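You operate a simulated robot arm through the tools that you are given. There is no shell and no other tool. Be economical: measure what you need, move in short steps, check, and stop when the job is done.

You run a simulated robot arm. Do the job below in one go: nothing can be reset, and whatever is moved stays where it is left.

JOB
Put things in order on the window side of the bed. At the end: the yellow polishing pad from the window side of the bed stands on top of the brown cedar bar; the silver wristwatch from the window side of the bed stands where the yellow polishing pad stood; the black tea tin stands where the blue sponge stood; the blue sponge stands where the silver wristwatch stood; whatever was shut is shut again. Leave all else as you found it, and nothing knocked over.

It is judged by the outcome, as a careful person would: the job done as asked, and still so three seconds after it is handed in. It fails if anything else is knocked over, pushed out of place, dropped, spilled or broken.

ROBOT AND FRAMES
A 6-joint arm with a two-finger parallel gripper, fixed in place. Base frame: the origin is at the foot of the arm, x ahead of it, y to its left, z up; the work surface is at about z = 0. Units: cm, rad, N and s.
With the tool pointing down near the work surface it reaches from about 18 to 46 cm from the base axis. Its first joint turns from -1.222 to 1.222 rad. Payload 1.9 kg.
The TCP is the grasp point between the finger pads, 2.3 cm short of the fingertips. In the tool frame z runs along the fingers and y along their closing line. The gripper opens to 9.4 cm. The fingers are 3.8 cm wide and 1 cm thick; the gripper's body (5.4 by 9.6 cm) begins 3.9 cm behind the TCP.
Orientation is that of the tool frame in the base frame, as a unit quaternion [x, y, z, w]. With the fingers straight down and closing along the base's y, the tool's x points along the base's -x, its y along +y and its z along -z.

CONTROLS
- The arm moves only by the tool apply_moves. Its argument "plan" is a list of rows, each an object of numbers (a shift or turn left out is 0, a gripper value left out holds the last): "x", "y", "z": the shift along the tool's x, y, z in cm; "wx", "wy", "wz": the turn, a rotation vector about the tool's x, y, z in degrees; "hand": the gripper command, from -1 (shut) to 1 (fully open), values between in proportion. In form: [{"x": .., "y": .., "z": .., "wx": .., "wy": .., "wz": .., "hand": ..}, ...]. A call has 1 to 12 rows; each row shifts and turns the commanded pose from where the row before left it, along the tool's axes as they then stand. A row lasts 0.2 s, in which the tool goes at most 5 cm and 0.15 rad; a call with a longer step from one row to the next is refused whole, and so is a gripper value outside its range. A pose out of reach is approached as far as the arm can. The call stops where the force on the tool passes 40 N (or 10 N more than at its start, if that is more) or the arm is blocked; 0.2 s more then pass. Each finger travels about 10.8 cm/s and halts on what it meets, pressing with about 23 N; the grip force reading is that of the motor and also rises with nothing between the fingers. The clock runs only during rows and for 0.2 s after the last one: add rows that do not move to give the fingers time. It gives the time, the measured TCP pose, the force on the tool (base axes), the opening and the grip force at its end, in the units of the frame above (readings bear some noise), with the torque about the TCP (base axes, N m) and any sound that the robot's microphone picked up.
- Cameras (640 x 400 px; columns grow to the right, rows downward): "scene" is fixed at [4.2, 30.41, 41.94]; the picture's right is [-0.87, -0.49, 0.00], its down [-0.30, 0.54, -0.78] and it looks along [0.38, -0.68, -0.62] (base axes); focal length 214 px, centre (320, 200). "wrist" rides on the gripper at [8.7, 1.6, -7.4] in the tool frame; the picture's right is [-0.18, 0.98, 0.00], its down [-0.58, -0.11, -0.81] and it looks along [-0.79, -0.15, 0.59] (tool axes); focal length 243 px, centre (320, 200). There is no depth. A picture from a camera that has moved, and an enlarged one, comes with that camera's place and axes in the base frame and with its lens.
- grab_frame(camera): a new picture of that camera. It takes no simulated time.
- enlarge(camera, box): a new picture of the part [left, top, right, bottom] of that camera's present view, enlarged. It takes no simulated time.
- hand_in(): hands the job in; it is judged then, once.

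Work in short steps. Places have to be worked out from the pictures, the camera data and where the tool is seen: move nearer, look again, correct. Check each grasp and each placing, and mend what went wrong. You have 120 turns and 76 pictures in all, those below and enlarged ones among them. Open the gripper and draw the arm clear of the work before you hand the job in, unless the task says otherwise; then end with one line.

The tools are called after ">>>" as name(argument=value, ...) on one line, values as JSON. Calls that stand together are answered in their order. apply_moves: Moves the arm, as the interface text tells. Its arguments: {"type":"object","properties":{"plan":{"type":"array","items":{"type":"object","properties":{"x":{"type":"number"},"y":{"type":"number"},"z":{"type":"number"},"wx":{"type":"number"},"wy":{"type":"number"},"wz":{"type":"number"},"hand":{"type":"number"}}}}},"required":["plan"]} The other tools are called the same way: grab_frame (camera) takes a picture; enlarge (camera, box) takes an enlarged picture of a part of a camera's view; hand_in () hands the job in.

At the start:

```text
t: 0.0
tool_pos: [33.34, 10.56, 26.59]
ee_rot: [0.0, 1.0, 0.001, 0.0]
wrist_force: [0.5, 0.0, -0.5]
wrist_torque: [0.02, -0.01, -0.01]
finger_gap: 9.41
grip_force: 0.0
```

scene: 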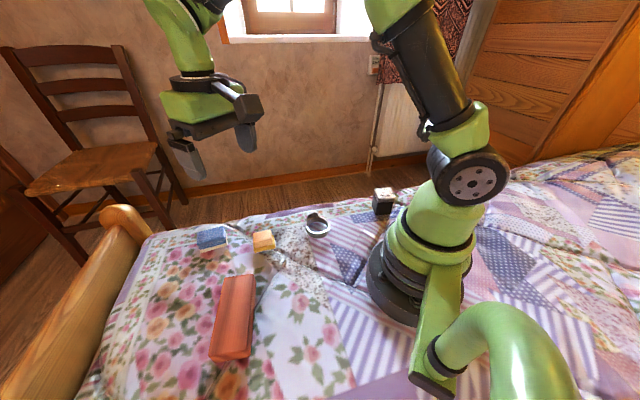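
wrist: 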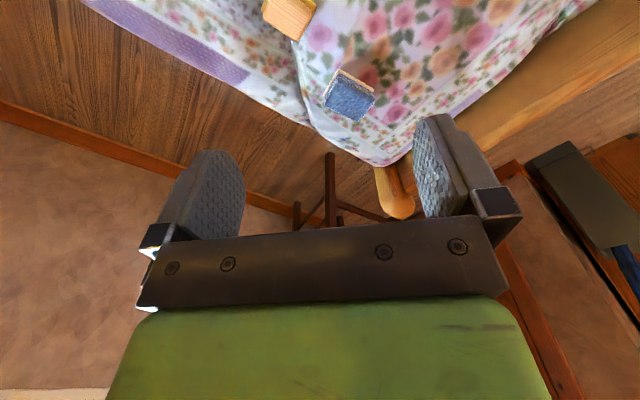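

I'll start with closer views of the objects on the bed.

>>> enlarge(camera="scene", box=[180, 170, 420, 320])

>>> enlarge(camera="scene", box=[80, 220, 400, 400])

```text
2.67 times, centred on (300, 245) of scene
camera zoom: at [4.2, 30.41, 41.94], right [-0.87, -0.49, 0.0], down [-0.3, 0.54, -0.78], along [0.38, -0.68, -0.62], focal length 572 px, centre (373, 80)
```

zoom: 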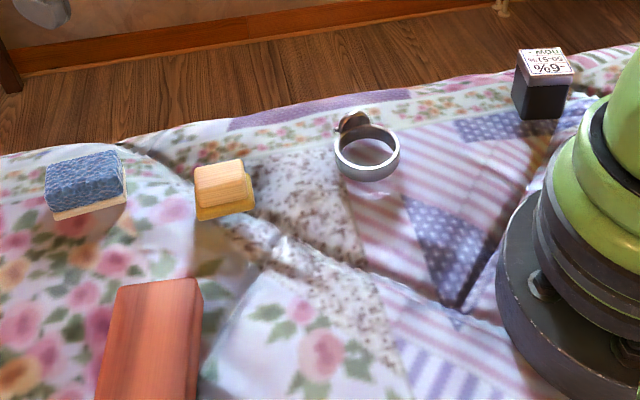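

```text
2.00 times, centred on (240, 310) of scene
camera zoom: at [4.2, 30.41, 41.94], right [-0.87, -0.49, 0.0], down [-0.3, 0.54, -0.78], along [0.38, -0.68, -0.62], focal length 429 px, centre (480, -20)
```

zoom: 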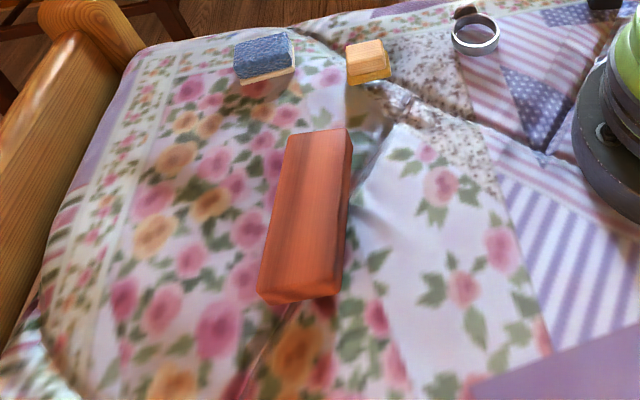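

Scene rays put things roughly at: pad (33,7), sponge (43.5,12.6), watch (24,-4), tin (11.6,-22) and bar centre (26,22.6). I'll back the tool off for a closer wrist view of the pad.

>>> apply_moves(plan=[{"x": 2, "y": -0.6, "z": 2.2}, {"x": 2, "y": -0.6, "z": 2.2}, {"x": 2, "y": -0.6, "z": 2.2}, {"x": 1.3, "y": -0.7}, {}])

>>> grab_frame(camera="wrist")

```text
t: 1.2
tool_pos: [26.0, 8.15, 20.1]
ee_rot: [0.0, 1.0, 0.001, 0.0]
wrist_force: [0.3, 0.0, 0.9]
wrist_torque: [-0.03, 0.01, 0.02]
finger_gap: 9.39
grip_force: 0.0
```

```text
71 pictures are left
camera wrist: at [17.26, 9.77, 27.51], right [0.18, 0.98, 0.0], down [0.58, -0.11, 0.81], along [0.79, -0.15, -0.59], focal length 243 px, centre (320, 200)
```

wrist: 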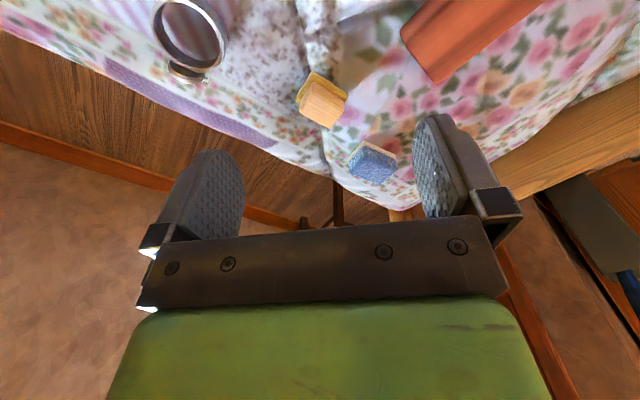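

>>> enlarge(camera="wrist", box=[270, 55, 430, 195])

>>> enlarge(camera="wrist", box=[130, 0, 290, 100])

```text
2.86 times, centred on (350, 125) of wrist
camera zoom: at [17.26, 9.77, 27.51], right [0.18, 0.98, 0.0], down [0.58, -0.11, 0.81], along [0.79, -0.15, -0.59], focal length 693 px, centre (234, 414)
```

zoom: 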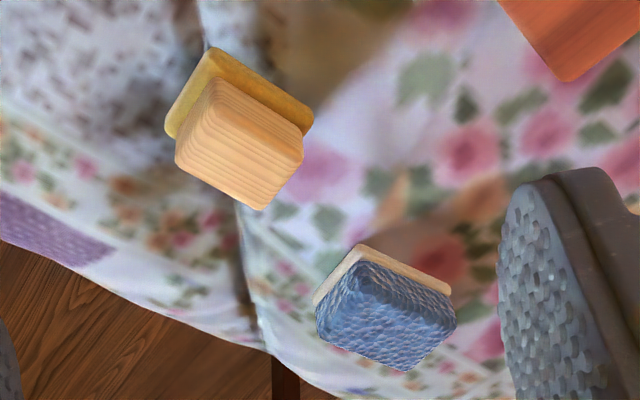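

```text
4.00 times, centred on (210, 50) of wrist
camera zoom: at [17.26, 9.77, 27.51], right [0.18, 0.98, 0.0], down [0.58, -0.11, 0.81], along [0.79, -0.15, -0.59], focal length 970 px, centre (760, 800)
```

zoom: 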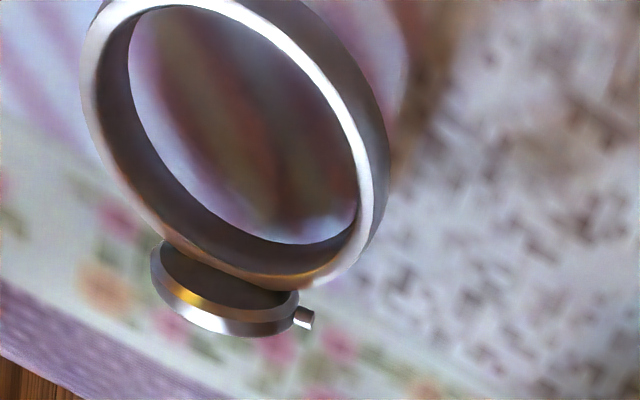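

The pad is a 4.9 x 3.9 cm block about 3 cm tall, centred near (33.0, 6.95), with its long axis along (0.7, 0.7). I'll go above it and turn 45° so the fingers close across the short side.

>>> apply_moves(plan=[{"x": -2.4, "y": -0.4, "z": 2}, {"x": -2.3, "y": -0.4, "z": 2}, {"x": -2.3, "y": -0.4, "z": 2.1}, {"wz": -7.5}, {"wz": -7.5}, {"wz": -7.5}, {"wz": -7.5}, {"wz": -7.5}, {"wz": -7.5}, {}])

>>> grab_frame(camera="wrist")

>>> grab_frame(camera="scene")

```text
t: 3.4
tool_pos: [33.21, 6.89, 13.92]
ee_rot: [-0.383, 0.924, 0.0, 0.001]
wrist_force: [0.9, -0.2, -0.5]
wrist_torque: [0.0, 0.0, 0.01]
finger_gap: 9.4
grip_force: 0.2
```

```text
68 pictures are left
camera wrist: at [25.7, 1.9, 21.41], right [-0.57, 0.82, 0.0], down [0.49, 0.33, 0.81], along [0.66, 0.46, -0.59], focal length 243 px, centre (320, 200)
```

wrist: 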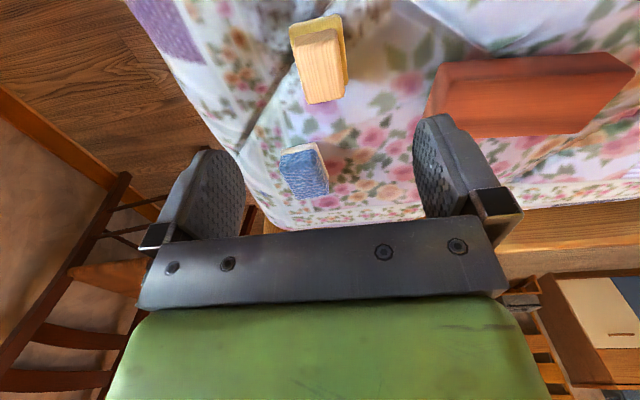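

```text
67 pictures are left
```

scene: 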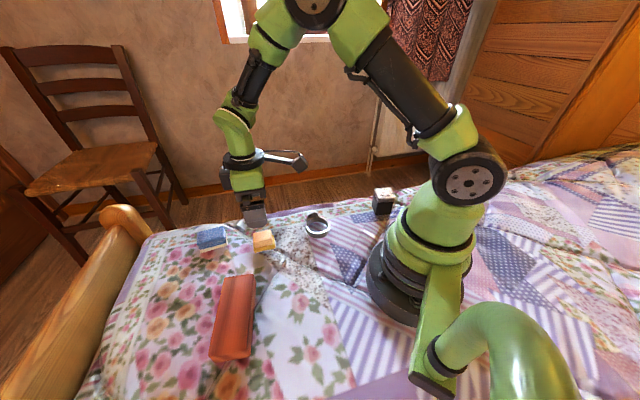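

>>> enlarge(camera="wrist", box=[240, 0, 400, 110])

>>> enlarge(camera="wrist", box=[400, 30, 640, 180])

```text
3.64 times, centred on (320, 55) of wrist
camera zoom: at [25.7, 1.9, 21.41], right [-0.57, 0.82, 0.0], down [0.49, 0.33, 0.81], along [0.66, 0.46, -0.59], focal length 882 px, centre (320, 727)
```

zoom: 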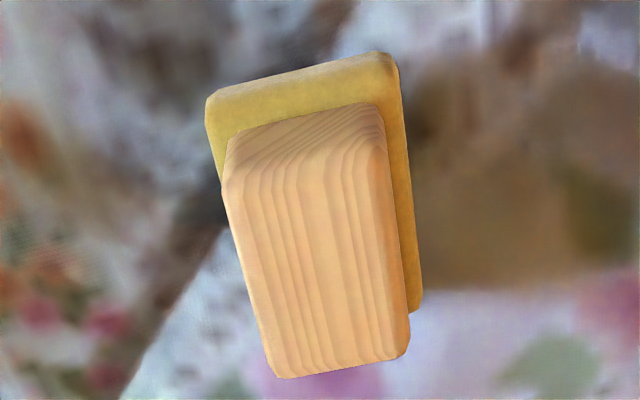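

```text
2.67 times, centred on (520, 105) of wrist
camera zoom: at [25.7, 1.9, 21.41], right [-0.57, 0.82, 0.0], down [0.49, 0.33, 0.81], along [0.66, 0.46, -0.59], focal length 647 px, centre (-213, 453)
```

zoom: 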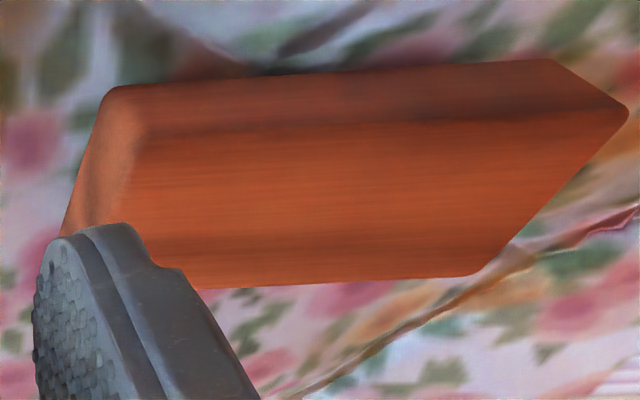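

The pad centre refines to (32.95, 7.1) with height about 3.1, and the bar centre is (25.9, 22.9), 5.7 cm wide and about 3 cm tall. I'll lower over the pad.

>>> apply_moves(plan=[{"y": 0.33, "z": 3}, {"z": 3}, {"z": 2}, {"z": 1.5}, {"z": 0.7}, {}])

>>> enlarge(camera="scene", box=[180, 150, 340, 290])

```text
t: 4.8
tool_pos: [32.78, 7.05, 3.68]
ee_rot: [-0.383, 0.924, 0.0, 0.0]
wrist_force: [0.2, 0.9, 0.3]
wrist_torque: [0.02, -0.03, 0.0]
finger_gap: 9.41
grip_force: 0.0
```

```text
2.86 times, centred on (260, 220) of scene
camera zoom: at [4.2, 30.41, 41.94], right [-0.87, -0.49, 0.0], down [-0.3, 0.54, -0.78], along [0.38, -0.68, -0.62], focal length 613 px, centre (491, 143)
```

zoom: 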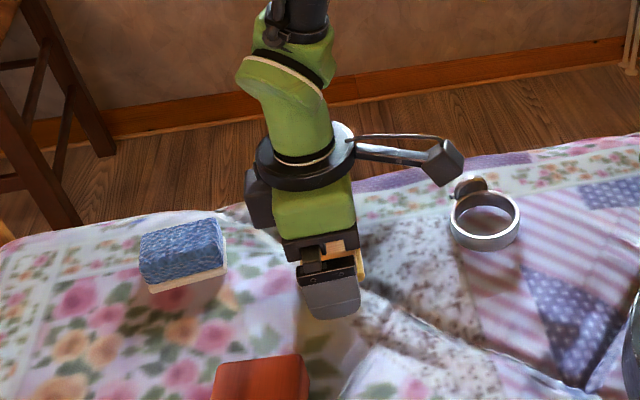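

The fingers straddle the pad without contact. I'll lower a little more and close.

>>> apply_moves(plan=[{"z": 0.5}, {}, {"hand": -1}, {"hand": -1}, {"hand": -1}, {"hand": -1}])

```text
t: 6.2
tool_pos: [32.85, 6.99, 3.27]
ee_rot: [-0.383, 0.924, 0.0, 0.0]
wrist_force: [0.7, 0.5, -0.1]
wrist_torque: [0.02, 0.01, -0.06]
finger_gap: 3.88
grip_force: 23.2
```

It's gripped at 3.88 cm. I'll lift straight up and check.

>>> apply_moves(plan=[{"z": -2}, {"z": -3}, {"z": -3}, {"z": -2}, {}])

>>> enlarge(camera="scene", box=[180, 150, 340, 290])

>>> enlarge(camera="wrist", box=[200, 0, 500, 240])

```text
t: 7.4
tool_pos: [32.94, 7.14, 13.32]
ee_rot: [-0.383, 0.924, 0.0, 0.0]
wrist_force: [0.8, -0.6, -0.6]
wrist_torque: [0.02, 0.0, -0.01]
finger_gap: 3.9
grip_force: 22.9
```

```text
2.86 times, centred on (260, 220) of scene
camera zoom: at [4.2, 30.41, 41.94], right [-0.87, -0.49, 0.0], down [-0.3, 0.54, -0.78], along [0.38, -0.68, -0.62], focal length 613 px, centre (491, 143)
```

zoom: 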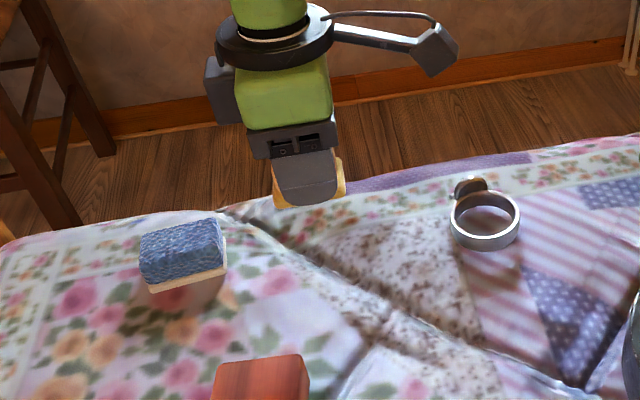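

```text
1.67 times, centred on (350, 120) of wrist
camera zoom: at [25.54, 2.15, 20.82], right [-0.57, 0.82, 0.0], down [0.49, 0.33, 0.81], along [0.67, 0.46, -0.59], focal length 404 px, centre (270, 333)
```

zoom: 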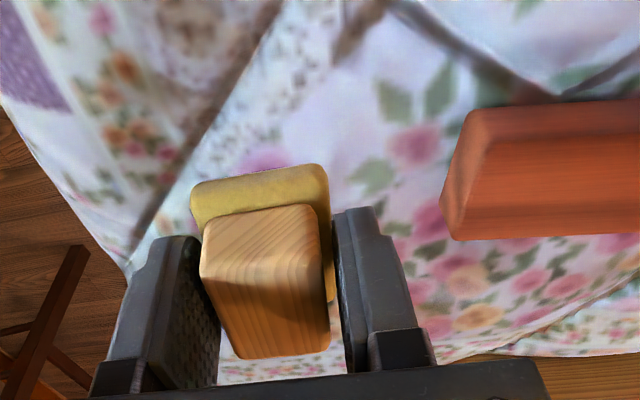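

The pad is held upright. I'll carry it over the bar centre and align it.

>>> apply_moves(plan=[{"x": -1.02, "y": 2.69}, {"x": -1.02, "y": 2.69}, {"x": -1.02, "y": 2.69}, {"x": -1.02, "y": 2.69}, {"x": -1.02, "y": 2.7}, {"x": -1.02, "y": 2.7}, {"wz": 6.5}, {}, {"z": 2}, {"z": 2}, {}])

>>> grab_frame(camera="wrist")

>>> enlarge(camera="scene", box=[140, 200, 340, 380])

```text
t: 9.8
tool_pos: [25.83, 22.67, 9.15]
ee_rot: [-0.33, 0.944, 0.001, 0.001]
wrist_force: [0.4, -0.1, -0.8]
wrist_torque: [0.0, 0.0, -0.01]
finger_gap: 3.93
grip_force: 23.2
```

```text
61 pictures are left
camera wrist: at [17.9, 18.63, 16.68], right [-0.47, 0.88, 0.0], down [0.52, 0.28, 0.81], along [0.71, 0.38, -0.59], focal length 243 px, centre (320, 200)
```

wrist: 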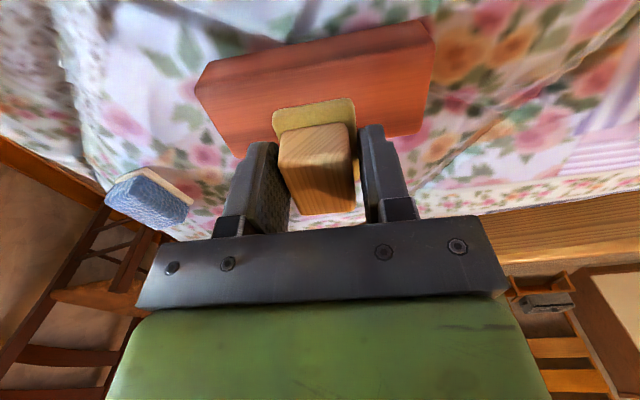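

```text
2.22 times, centred on (240, 290) of scene
camera zoom: at [4.2, 30.41, 41.94], right [-0.87, -0.49, 0.0], down [-0.3, 0.54, -0.78], along [0.38, -0.68, -0.62], focal length 477 px, centre (498, 0)
```

zoom: 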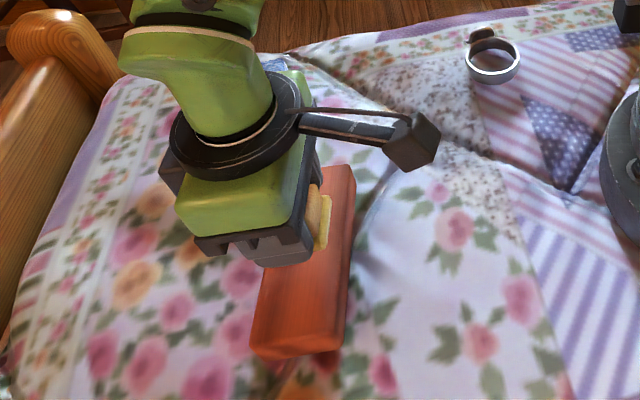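

>>> enlarge(camera="wrist", box=[180, 0, 450, 170])

```text
2.35 times, centred on (315, 85) of wrist
camera zoom: at [17.9, 18.63, 16.68], right [-0.47, 0.88, 0.0], down [0.52, 0.28, 0.81], along [0.71, 0.38, -0.59], focal length 571 px, centre (332, 471)
```

zoom: 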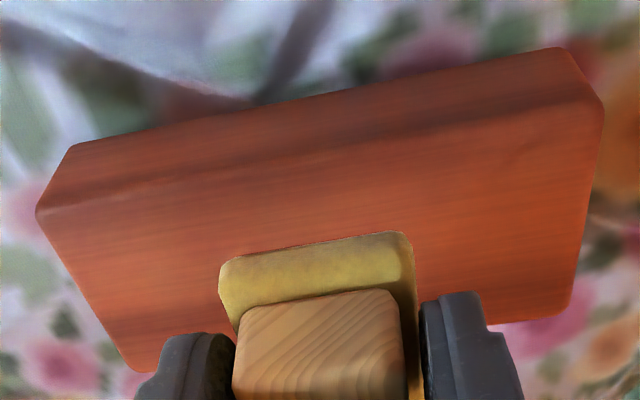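

The bar centre is confirmed at (26.1, 22.7), and the pad is aligned with it. I'll nudge 0.2 cm and lower to just above the bar.

>>> apply_moves(plan=[{"x": -0.2, "z": 1}, {"z": 1}, {"z": 0.5}, {}])

>>> apply_moves(plan=[{"z": 0.15}, {"z": 0.15}, {}])

```text
t: 10.8
tool_pos: [25.91, 22.98, 6.72]
ee_rot: [-0.33, 0.944, 0.001, 0.002]
wrist_force: [0.0, 0.1, -0.2]
wrist_torque: [-0.01, -0.01, 0.01]
finger_gap: 3.91
grip_force: 23.2
```

```text
t: 11.6
tool_pos: [25.85, 22.95, 6.52]
ee_rot: [-0.33, 0.944, 0.002, 0.001]
wrist_force: [-6.8, -0.3, 24.7]
wrist_torque: [-0.03, 0.23, -0.01]
finger_gap: 3.91
grip_force: 23.1
```

Contact was felt at z 6.5. I'll ease up slightly, release and rise.

>>> apply_moves(plan=[{"z": -0.12}, {}, {"hand": 0.2}, {"hand": 0.2}, {}, {"z": -2}, {"z": -4}, {"z": -4}, {}])

>>> enlarge(camera="wrist", box=[180, 0, 450, 170])

>>> grab_frame(camera="scene")

```text
t: 13.6
tool_pos: [25.94, 22.78, 16.68]
ee_rot: [-0.33, 0.944, 0.0, 0.001]
wrist_force: [0.3, 0.2, 0.0]
wrist_torque: [0.01, 0.01, 0.01]
finger_gap: 5.62
grip_force: 0.0
```

```text
2.35 times, centred on (315, 85) of wrist
camera zoom: at [18.08, 18.78, 24.11], right [-0.47, 0.88, 0.0], down [0.52, 0.28, 0.81], along [0.71, 0.38, -0.59], focal length 571 px, centre (332, 471)
```

zoom: 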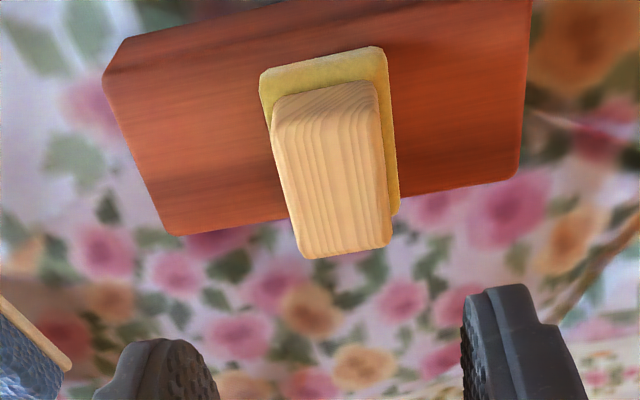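

```text
57 pictures are left
```

scene: 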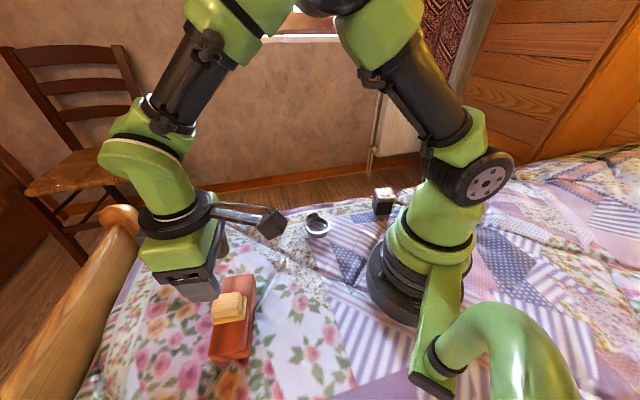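

The pad sits flat on the bar, about centred. Next I'll turn back to yaw 0 and go look at the watch.

>>> apply_moves(plan=[{"wz": 7.7, "hand": 1}, {"wz": 7.7}, {"wz": 7.7}, {"wz": 7.7}, {"wz": 7.7}, {"x": 0.7, "y": -4, "z": -0.3}, {"x": 0.7, "y": -4, "z": -0.3}, {"x": 0.7, "y": -4, "z": -0.3}, {"x": 0.7, "y": -4, "z": -0.3}, {"x": 0.7, "y": -4, "z": -0.3}, {"x": 0.7, "y": -4}, {"x": 0.7, "y": -3.8}])

>>> grab_frame(camera="wrist")

```text
t: 16.2
tool_pos: [21.21, -4.78, 18.04]
ee_rot: [0.0, 1.0, 0.001, 0.001]
wrist_force: [0.7, -0.1, 1.2]
wrist_torque: [0.02, -0.03, 0.0]
finger_gap: 9.39
grip_force: 0.1
```

```text
56 pictures are left
camera wrist: at [12.4, -3.13, 25.56], right [0.18, 0.98, 0.0], down [0.58, -0.11, 0.81], along [0.79, -0.15, -0.59], focal length 243 px, centre (320, 200)
```

wrist: 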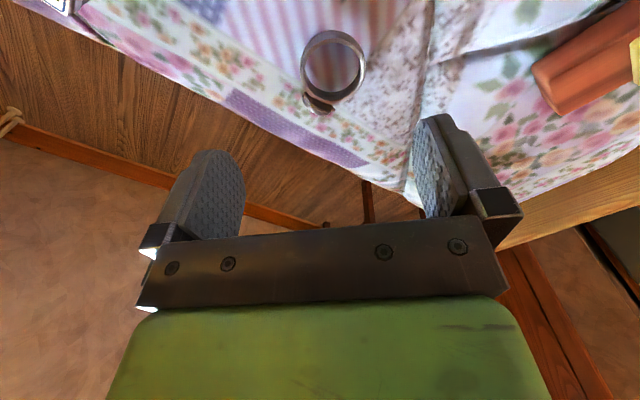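

>>> enlarge(camera="wrist", box=[270, 10, 400, 130])

```text
3.33 times, centred on (335, 70) of wrist
camera zoom: at [12.4, -3.13, 25.56], right [0.18, 0.98, 0.0], down [0.58, -0.11, 0.81], along [0.79, -0.15, -0.59], focal length 809 px, centre (270, 633)
```

zoom: 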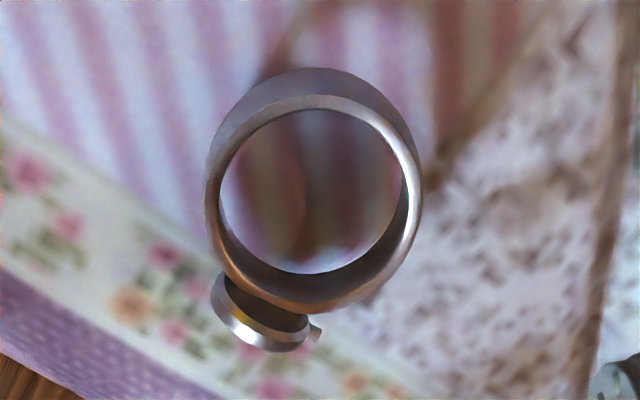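

The watch ring is centred near (23.9, -3.95), 6.1 cm across and 2 cm tall, with the dial toward -32°. I'll align the fingers across the band, perpendicular to the dial, and descend partway.

>>> apply_moves(plan=[{"x": -2.69, "y": 0.83}, {"wz": 8}, {"wz": 8}, {"wz": 8}, {"wz": 8}, {"z": 3}, {"z": 3}, {"z": 2}, {}])

>>> grab_frame(camera="wrist")

```text
t: 18.2
tool_pos: [23.58, -3.87, 9.99]
ee_rot: [0.276, 0.961, 0.0, 0.001]
wrist_force: [0.4, 0.1, -0.8]
wrist_torque: [-0.01, -0.05, 0.0]
finger_gap: 9.39
grip_force: 0.1
```

```text
54 pictures are left
camera wrist: at [17.14, 2.04, 17.53], right [0.68, 0.74, 0.0], down [0.43, -0.4, 0.81], along [0.59, -0.55, -0.59], focal length 243 px, centre (320, 200)
```

wrist: 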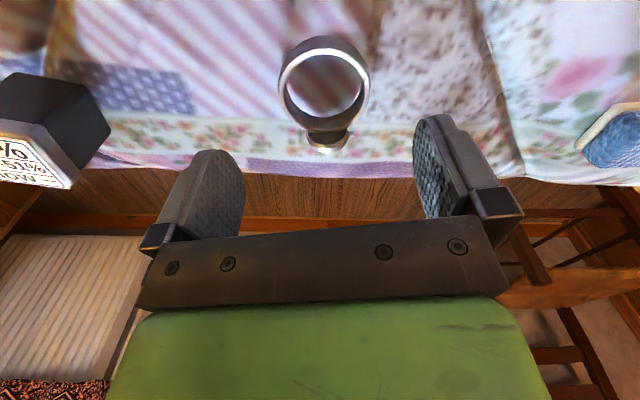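

The dial is aligned with the tool's x axis, and the centre needs only a 0.2 / 0.4 cm correction. I'll descend and close.

>>> apply_moves(plan=[{"x": -0.4, "y": 0.2, "z": 2.5}, {"z": 2.5}, {"z": 1.3}, {"z": 0.6}, {}])

>>> enlarge(camera="scene", box=[240, 140, 400, 270])

```text
t: 19.4
tool_pos: [24.08, -4.02, 3.11]
ee_rot: [0.275, 0.961, 0.001, 0.0]
wrist_force: [-0.3, 0.4, 0.2]
wrist_torque: [0.0, 0.0, 0.02]
finger_gap: 9.41
grip_force: 0.1
```

```text
3.08 times, centred on (320, 205) of scene
camera zoom: at [4.2, 30.41, 41.94], right [-0.87, -0.49, 0.0], down [-0.3, 0.54, -0.78], along [0.38, -0.68, -0.62], focal length 660 px, centre (320, 185)
```

zoom: 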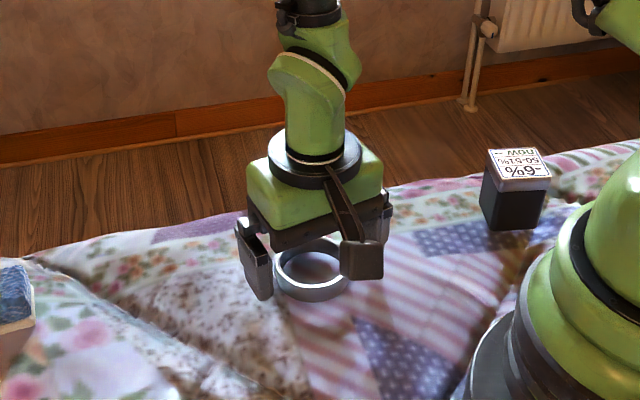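

>>> apply_moves(plan=[{"z": 0.4}, {}, {"hand": -1}, {"hand": -1}, {"hand": -1}, {}])

>>> apply_moves(plan=[{"z": -1}, {"z": -2}, {"z": -3}, {"z": -4}, {}])

>>> grab_frame(camera="wrist")

```text
t: 20.8
tool_pos: [23.99, -4.05, 2.93]
ee_rot: [0.276, 0.961, 0.001, 0.0]
wrist_force: [0.9, 0.0, 0.7]
wrist_torque: [-0.01, 0.05, 0.0]
finger_gap: 6.01
grip_force: 22.9
```

```text
t: 22.0
tool_pos: [24.05, -4.06, 12.79]
ee_rot: [0.276, 0.961, 0.001, -0.001]
wrist_force: [0.6, -0.1, -1.3]
wrist_torque: [0.01, 0.02, -0.03]
finger_gap: 6.01
grip_force: 23.4
```

```text
52 pictures are left
camera wrist: at [17.56, 1.96, 20.33], right [0.68, 0.74, 0.0], down [0.44, -0.4, 0.81], along [0.59, -0.54, -0.59], focal length 243 px, centre (320, 200)
```

wrist: 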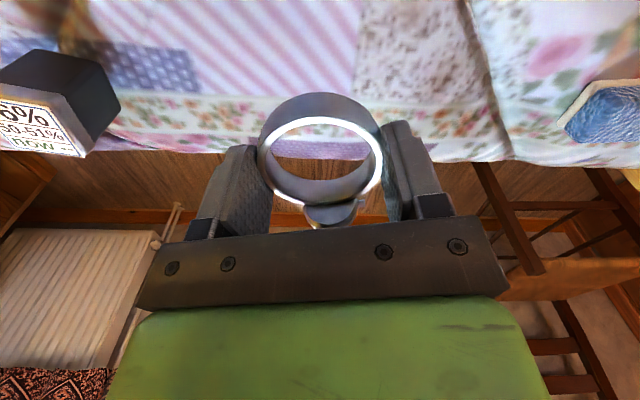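

The watch is held level at 6.01 cm. I'll carry it to the pad's old spot (32.95, 7.1).

>>> apply_moves(plan=[{"x": -0.27, "y": 2.83}, {"x": -0.27, "y": 2.83}, {"x": -0.27, "y": 2.83}, {"x": -0.27, "y": 2.83}, {"x": -0.28, "y": 2.85}, {}, {"z": 2.5}, {"z": 2.5}, {"z": 2}, {}])

>>> grab_frame(camera="scene")

```text
t: 24.2
tool_pos: [32.65, 7.28, 5.74]
ee_rot: [0.276, 0.961, 0.001, 0.001]
wrist_force: [0.4, 0.2, -1.1]
wrist_torque: [-0.01, 0.02, 0.03]
finger_gap: 6.0
grip_force: 23.2
```

```text
51 pictures are left
```

scene: 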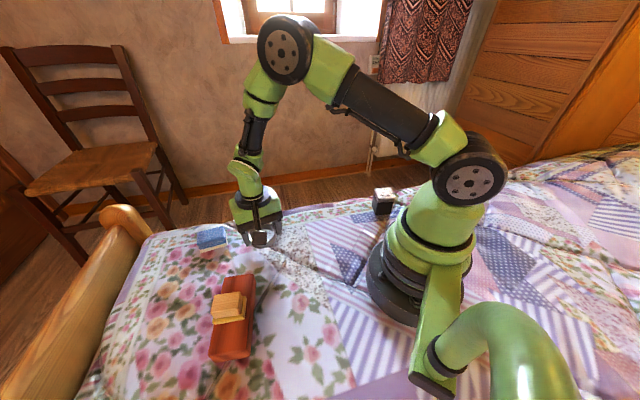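

>>> apply_moves(plan=[{"z": 1.2}, {"z": 1}, {}])

>>> apply_moves(plan=[{"z": 0.2}, {"z": 0.2}, {}])

```text
t: 25.0
tool_pos: [32.78, 7.22, 3.46]
ee_rot: [0.275, 0.961, 0.001, 0.001]
wrist_force: [-0.4, 0.2, -0.3]
wrist_torque: [0.0, 0.03, 0.0]
finger_gap: 6.02
grip_force: 22.8
```

```text
t: 25.8
tool_pos: [32.63, 7.12, 3.22]
ee_rot: [0.275, 0.961, 0.001, 0.0]
wrist_force: [0.3, 0.7, -0.8]
wrist_torque: [0.01, 0.01, -0.02]
finger_gap: 6.02
grip_force: 22.9
```

>>> apply_moves(plan=[{"z": 0.12}, {"z": 0.12}, {}])

```text
t: 26.6
tool_pos: [32.65, 7.27, 2.95]
ee_rot: [0.276, 0.961, 0.001, 0.0]
wrist_force: [-0.3, -0.1, -0.6]
wrist_torque: [-0.02, 0.04, 0.02]
finger_gap: 5.99
grip_force: 23.4
```

>>> apply_moves(plan=[{"z": 0.12}, {}])

```text
t: 27.2
tool_pos: [32.75, 7.3, 2.75]
ee_rot: [0.276, 0.961, 0.001, -0.001]
wrist_force: [-5.5, -4.5, 14.5]
wrist_torque: [-0.19, 0.19, -0.02]
finger_gap: 5.99
grip_force: 23.0
```

Contact. I'll release and rise.

>>> apply_moves(plan=[{"z": -0.08}, {"hand": 1}, {"hand": 1}, {}, {"z": -2}, {"z": -4}, {"z": -4}, {}])

>>> grab_frame(camera="wrist")

>>> grab_frame(camera="scene")

```text
t: 29.0
tool_pos: [32.93, 7.0, 12.99]
ee_rot: [0.275, 0.961, 0.0, 0.0]
wrist_force: [0.3, 0.0, -0.1]
wrist_torque: [0.02, -0.01, 0.0]
finger_gap: 9.39
grip_force: 0.0
```

```text
50 pictures are left
camera wrist: at [26.34, 13.04, 20.44], right [0.68, 0.74, 0.0], down [0.44, -0.4, 0.81], along [0.59, -0.54, -0.59], focal length 243 px, centre (320, 200)
```

wrist: 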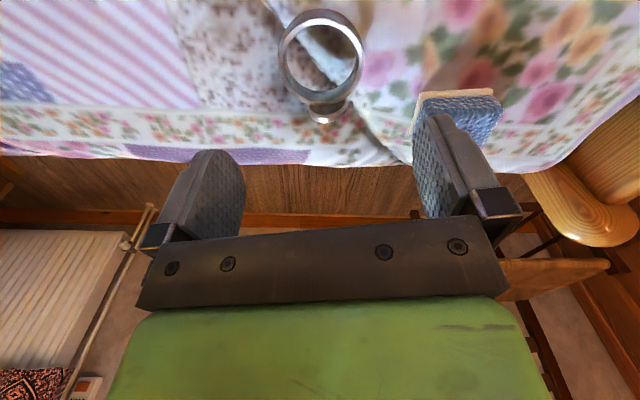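

```text
49 pictures are left
```

scene: 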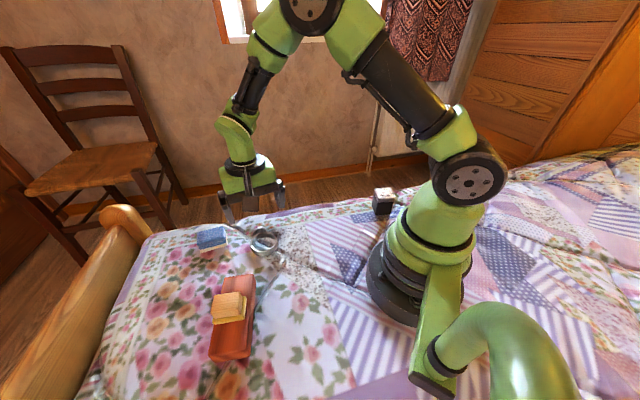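

The watch stands in the pad's old spot. Next is the sponge, near the edge of reach. I'll turn to about +45° yaw for a clear look at it.

>>> apply_moves(plan=[{"wz": -7.7, "z": -1}, {"wz": -7.7, "z": -1}, {"wz": -7.7, "z": -1}, {"wz": -7.7}, {"wz": -7.7}, {"wz": -7.7}, {"wz": -7.7}, {"wz": -7.7}, {"wz": -7.7}, {"wz": -7.7}, {}])

>>> enlarge(camera="wrist", box=[240, 60, 420, 220])

>>> enlarge(camera="scene", box=[180, 200, 300, 290])

```text
t: 31.4
tool_pos: [32.72, 7.25, 15.93]
ee_rot: [-0.384, 0.923, 0.001, 0.001]
wrist_force: [1.2, 0.0, -0.5]
wrist_torque: [0.0, 0.0, 0.0]
finger_gap: 9.39
grip_force: 0.0
```

```text
2.50 times, centred on (330, 140) of wrist
camera zoom: at [25.45, 2.23, 23.35], right [-0.57, 0.82, 0.0], down [0.49, 0.33, 0.81], along [0.66, 0.46, -0.59], focal length 606 px, centre (295, 350)
```

zoom: 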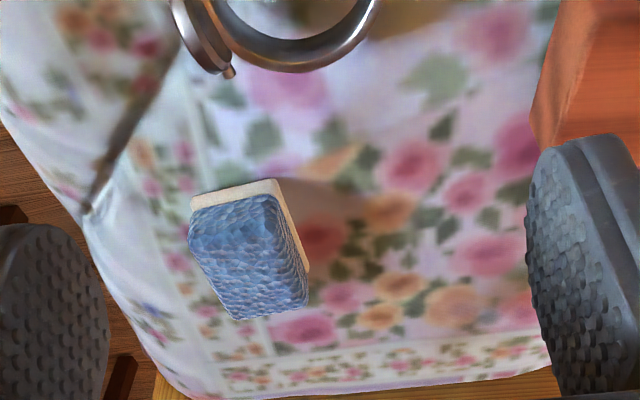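

```text
4.44 times, centred on (240, 245) of scene
camera zoom: at [4.2, 30.41, 41.94], right [-0.87, -0.49, 0.0], down [-0.3, 0.54, -0.78], along [0.38, -0.68, -0.62], focal length 953 px, centre (676, 0)
```

zoom: 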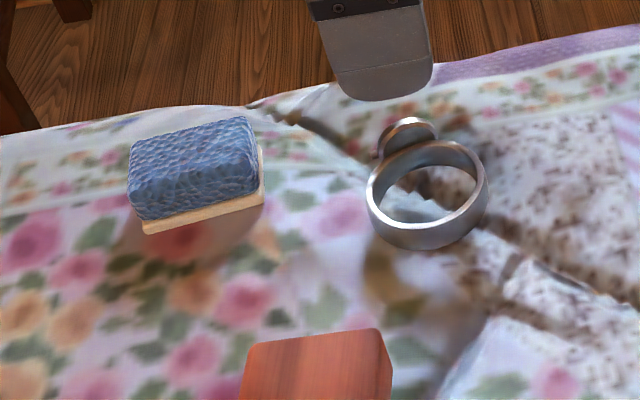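

The sponge is centred near (44.0, 12.65), 4.2 x 6.2 cm and 3 cm tall, with its long axis at about 50°. I'll go above it, aiming slightly inboard at (43.6, 12.2).

>>> apply_moves(plan=[{"wz": -4.5}, {"x": -2.72, "y": -1.23, "z": 0.7}, {"x": -2.72, "y": -1.23, "z": 0.7}, {"x": -2.72, "y": -1.24, "z": 0.7}, {"x": -2.72, "y": -1.24, "z": 0.8}, {}, {"z": 2.5}, {"z": 2.5}, {}, {}])

>>> grab_frame(camera="wrist")

>>> enlarge(camera="scene", box=[160, 170, 320, 290])

```text
t: 33.6
tool_pos: [43.6, 12.45, 7.99]
ee_rot: [-0.419, 0.908, 0.0, 0.0]
wrist_force: [-0.7, -1.1, -0.1]
wrist_torque: [-0.03, -0.01, 0.0]
finger_gap: 9.39
grip_force: 0.1
```

```text
46 pictures are left
camera wrist: at [36.67, 6.91, 15.42], right [-0.63, 0.78, 0.0], down [0.46, 0.37, 0.81], along [0.63, 0.51, -0.59], focal length 243 px, centre (320, 200)
```

wrist: 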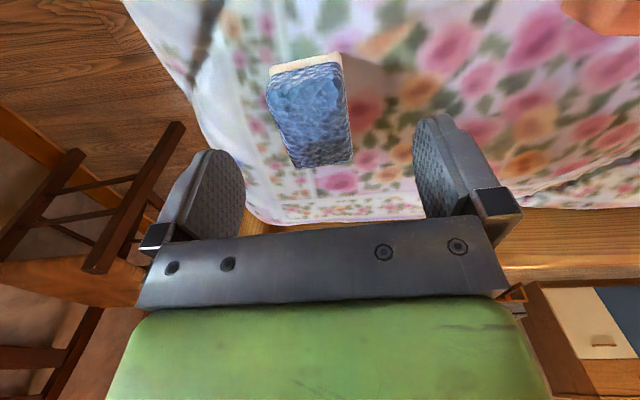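

```text
3.33 times, centred on (240, 230) of scene
camera zoom: at [4.2, 30.41, 41.94], right [-0.87, -0.49, 0.0], down [-0.3, 0.54, -0.78], along [0.38, -0.68, -0.62], focal length 715 px, centre (587, 100)
```

zoom: 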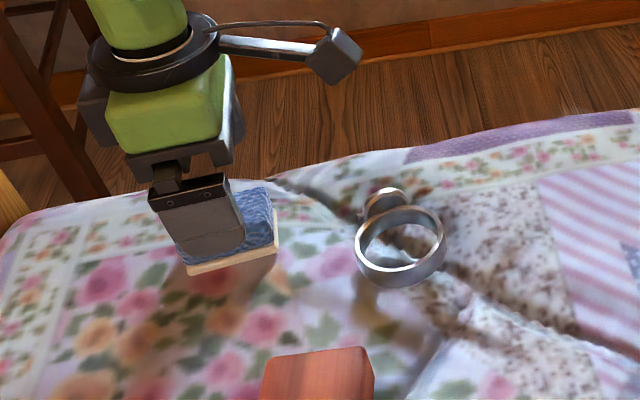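

It's aligned within 0.3 cm. I'll descend around the sponge.

>>> apply_moves(plan=[{"y": -0.3, "z": 2}, {"z": 1.5}, {"z": 1}, {}, {}])

```text
t: 34.8
tool_pos: [43.88, 12.12, 3.46]
ee_rot: [-0.419, 0.908, 0.0, 0.001]
wrist_force: [0.4, -0.2, 0.0]
wrist_torque: [0.02, 0.0, -0.04]
finger_gap: 9.4
grip_force: 0.0
```

>>> apply_moves(plan=[{"z": 0.4}, {}, {"hand": -1}, {"hand": -1}, {"hand": -1}, {}])

>>> enlarge(camera="wrist", box=[200, 0, 480, 240])

```text
t: 36.2
tool_pos: [43.91, 12.14, 3.07]
ee_rot: [-0.418, 0.908, 0.001, 0.002]
wrist_force: [0.4, -0.2, 0.1]
wrist_torque: [-0.04, 0.02, -0.02]
finger_gap: 4.31
grip_force: 23.0
```

```text
1.67 times, centred on (340, 120) of wrist
camera zoom: at [36.95, 6.59, 10.62], right [-0.63, 0.78, 0.0], down [0.46, 0.37, 0.81], along [0.63, 0.51, -0.59], focal length 404 px, centre (287, 333)
```

zoom: 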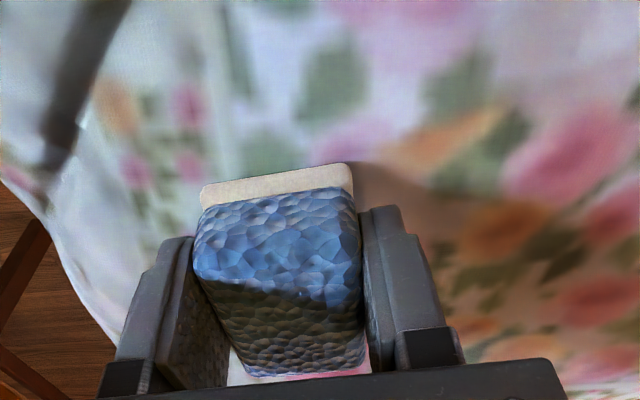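

Gripped at 4.31 cm; the sponge centre is about 0.6 cm beyond the TCP. I'll lift, pull back and rotate to yaw 0.

>>> apply_moves(plan=[{"z": -1.5}, {"z": -2.5}, {"z": -3}, {"z": -3}, {"x": 2}, {"wz": 7.1}, {"wz": 7.1}, {"wz": 7.1}, {"wz": 7.1}, {"wz": 7.1}, {"wz": 7.1}, {"wz": 7}])

>>> grab_frame(camera="wrist")

```text
t: 38.8
tool_pos: [42.44, 10.65, 13.06]
ee_rot: [0.002, 1.0, 0.001, -0.001]
wrist_force: [-0.2, 0.0, -1.9]
wrist_torque: [0.02, 0.04, -0.04]
finger_gap: 4.26
grip_force: 23.3
```

```text
43 pictures are left
camera wrist: at [33.81, 12.29, 20.61], right [0.19, 0.98, 0.0], down [0.58, -0.11, 0.81], along [0.79, -0.15, -0.59], focal length 243 px, centre (320, 200)
```

wrist: 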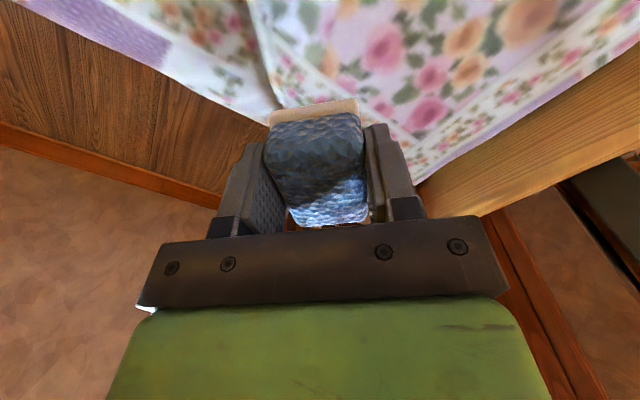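

>>> apply_moves(plan=[{"x": 3.14, "y": -2.47}, {"x": 3.14, "y": -2.47}, {"x": 3.14, "y": -2.47}, {"x": 3.14, "y": -2.47}, {"x": 3.14, "y": -2.47}, {"x": 3.14, "y": -2.45}, {}, {"z": 3}, {"z": 3}, {}])

>>> grab_frame(camera="scene")

```text
t: 41.0
tool_pos: [23.63, -4.14, 7.22]
ee_rot: [0.001, 1.0, 0.001, 0.001]
wrist_force: [-0.4, -0.9, -0.4]
wrist_torque: [0.01, 0.02, 0.01]
finger_gap: 4.3
grip_force: 23.2
```

```text
42 pictures are left
```

scene: 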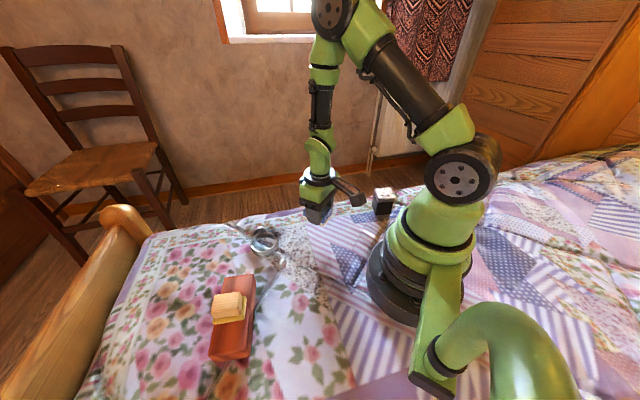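

Over the watch's old spot now. I'll lower to near contact and then creep.

>>> apply_moves(plan=[{"z": 2}, {"z": 1.5}, {"z": 0.3}, {}])

>>> apply_moves(plan=[{"z": 0.15}, {"z": 0.1}, {}])

```text
t: 42.0
tool_pos: [23.6, -4.14, 3.18]
ee_rot: [0.0, 1.0, 0.001, 0.0]
wrist_force: [-0.1, -0.1, 0.1]
wrist_torque: [-0.02, -0.01, 0.01]
finger_gap: 4.31
grip_force: 23.1
```

```text
t: 42.8
tool_pos: [23.69, -4.31, 3.12]
ee_rot: [0.001, 1.0, 0.001, 0.0]
wrist_force: [-6.7, 10.6, 37.5]
wrist_torque: [0.24, 0.15, 0.12]
finger_gap: 4.32
grip_force: 23.5
```

Firm contact. I'll ease up, release and rise.

>>> apply_moves(plan=[{"z": -0.15}, {}, {"hand": 1}, {"hand": 1}, {}, {"z": -2}, {"z": -4}, {"z": -4}, {}])

>>> grab_frame(camera="wrist")

>>> enlarge(camera="scene", box=[200, 160, 420, 300])

```text
t: 44.8
tool_pos: [23.62, -4.35, 13.11]
ee_rot: [0.001, 1.0, 0.001, 0.001]
wrist_force: [0.4, 0.2, 0.0]
wrist_torque: [0.01, 0.0, -0.01]
finger_gap: 9.4
grip_force: 0.1
```

```text
41 pictures are left
camera wrist: at [14.93, -2.6, 20.61], right [0.19, 0.98, 0.0], down [0.58, -0.11, 0.81], along [0.79, -0.15, -0.59], focal length 243 px, centre (320, 200)
```

wrist: 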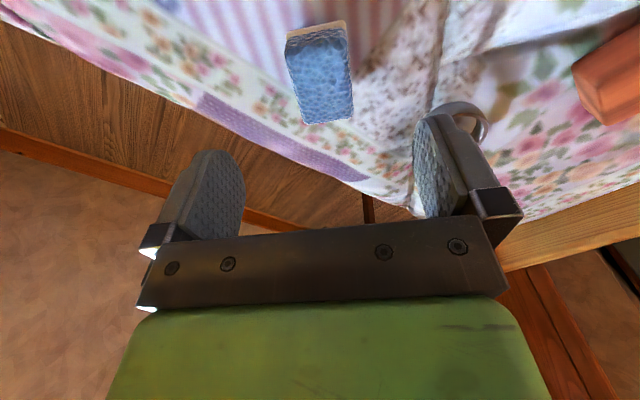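

```text
2.86 times, centred on (310, 230) of scene
camera zoom: at [4.2, 30.41, 41.94], right [-0.87, -0.49, 0.0], down [-0.3, 0.54, -0.78], along [0.38, -0.68, -0.62], focal length 613 px, centre (349, 114)
```

zoom: 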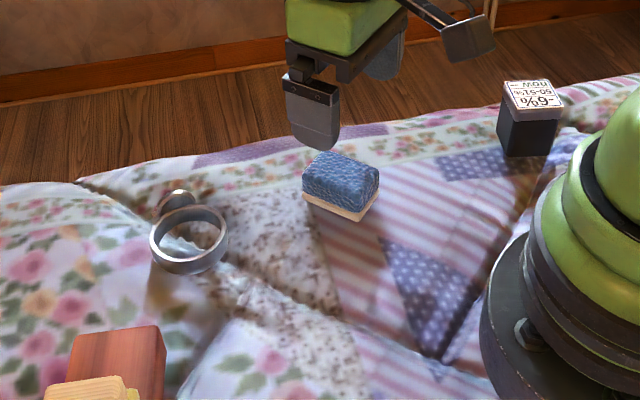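

The sponge stands where the watch was. Now for the tin: I'll rotate to about -60° yaw and move over toward it at height.

>>> apply_moves(plan=[{"wz": 8.5, "z": -0.8}, {"wz": 8.5, "z": -0.8}, {"wz": 8.5, "z": -0.8}, {"wz": 8.5, "z": -0.8}, {"wz": 8.5, "z": -0.8}, {"wz": 8.5, "z": -0.8}, {"wz": 8.5}, {"x": -1.29, "y": -3.81}, {"x": -1.29, "y": -3.81}, {"x": -1.29, "y": -3.81}, {"x": -1.28, "y": -3.82}, {"x": -1.28, "y": -3.82}])

>>> grab_frame(camera="wrist")

```text
t: 47.4
tool_pos: [10.46, -19.56, 17.91]
ee_rot: [0.497, 0.868, 0.001, -0.001]
wrist_force: [0.7, 0.8, -0.4]
wrist_torque: [-0.01, -0.01, -0.01]
finger_gap: 9.37
grip_force: 0.1
```

```text
39 pictures are left
camera wrist: at [7.39, -11.26, 25.53], right [0.94, 0.34, 0.0], down [0.2, -0.56, 0.81], along [0.27, -0.76, -0.59], focal length 243 px, centre (320, 200)
```

wrist: 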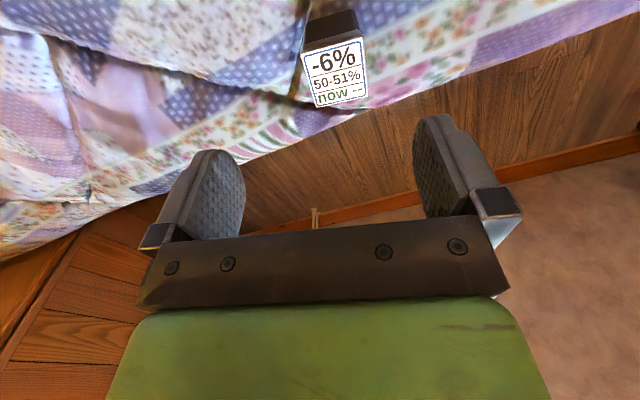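

>>> enlarge(camera="wrist", box=[270, 0, 400, 120])

>>> enlarge(camera="scene", box=[350, 170, 430, 230])

```text
3.33 times, centred on (335, 60) of wrist
camera zoom: at [7.39, -11.26, 25.53], right [0.94, 0.34, 0.0], down [0.2, -0.56, 0.81], along [0.27, -0.76, -0.59], focal length 809 px, centre (270, 667)
```

zoom: 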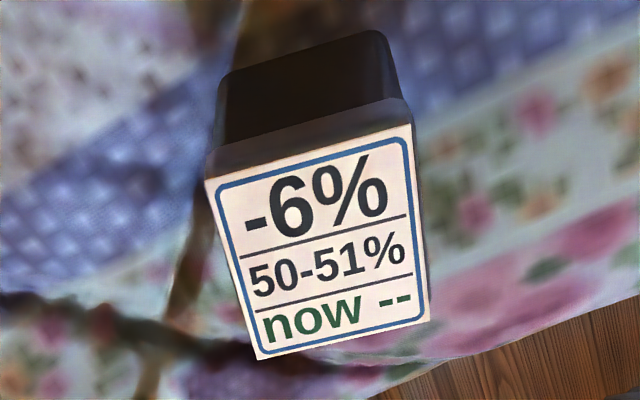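

```text
6.67 times, centred on (390, 200) of scene
camera zoom: at [4.2, 30.41, 41.94], right [-0.87, -0.49, 0.0], down [-0.3, 0.54, -0.78], along [0.38, -0.68, -0.62], focal length 1430 px, centre (-147, 200)
```

zoom: 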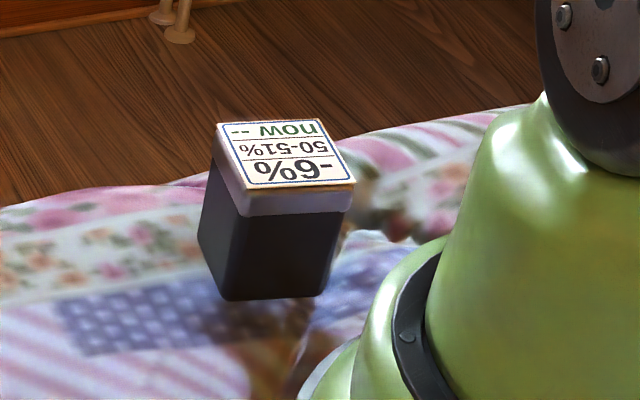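

The tin is a 4.5 cm square, about 6 cm tall, centred near (12.0, -20.2), with its sides at 33°. I'll align over it and come down to just above the lid.

>>> apply_moves(plan=[{"wz": -2.6}, {"x": -1.34, "y": 0.96}, {"z": 3}, {"z": 3}, {"z": 2}, {}])

>>> grab_frame(camera="wrist")

>>> enlarge(camera="scene", box=[330, 140, 450, 230])

```text
t: 48.8
tool_pos: [12.24, -20.0, 10.07]
ee_rot: [0.477, 0.879, 0.001, 0.001]
wrist_force: [0.0, 0.3, -0.2]
wrist_torque: [0.0, 0.02, 0.03]
finger_gap: 9.42
grip_force: 0.1
```

```text
36 pictures are left
camera wrist: at [8.75, -11.72, 17.62], right [0.92, 0.38, 0.0], down [0.23, -0.55, 0.81], along [0.31, -0.74, -0.59], focal length 243 px, centre (320, 200)
```

wrist: 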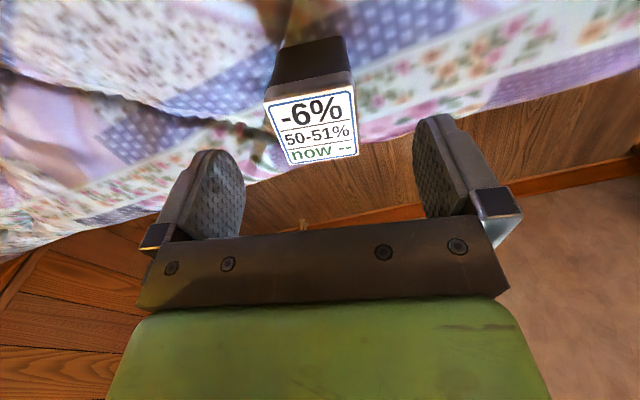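

```text
4.44 times, centred on (390, 185) of scene
camera zoom: at [4.2, 30.41, 41.94], right [-0.87, -0.49, 0.0], down [-0.3, 0.54, -0.78], along [0.38, -0.68, -0.62], focal length 953 px, centre (9, 267)
```

zoom: 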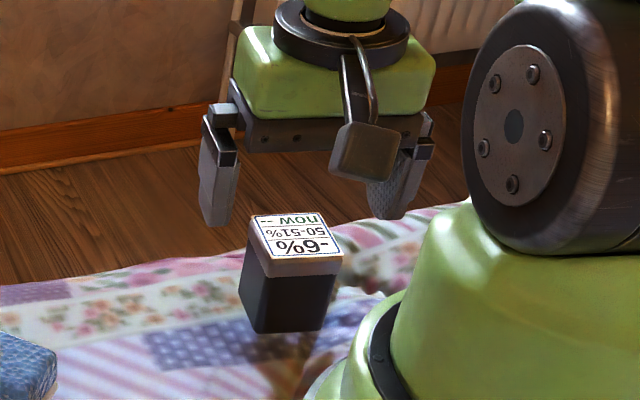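

>>> apply_moves(plan=[{"y": -0.2, "z": 2}, {"z": 2}, {"z": 1.5}, {"z": 1}, {}])

>>> enlarge(camera="scene", box=[330, 140, 450, 230])

```text
t: 50.0
tool_pos: [11.97, -20.11, 3.35]
ee_rot: [0.477, 0.879, 0.002, 0.0]
wrist_force: [-0.5, 0.0, 0.6]
wrist_torque: [0.0, 0.01, -0.02]
finger_gap: 9.39
grip_force: 0.1
```

```text
4.44 times, centred on (390, 185) of scene
camera zoom: at [4.2, 30.41, 41.94], right [-0.87, -0.49, 0.0], down [-0.3, 0.54, -0.78], along [0.38, -0.68, -0.62], focal length 953 px, centre (9, 267)
```

zoom: 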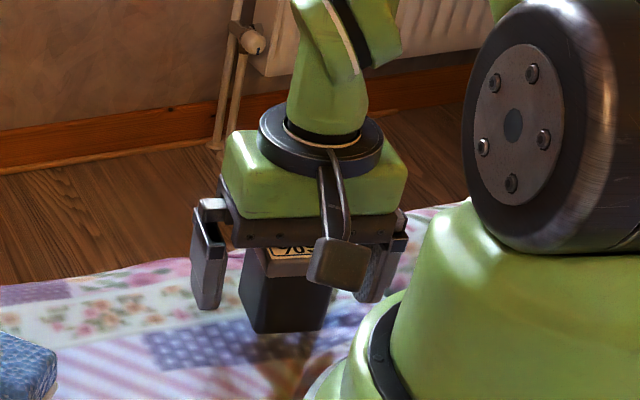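

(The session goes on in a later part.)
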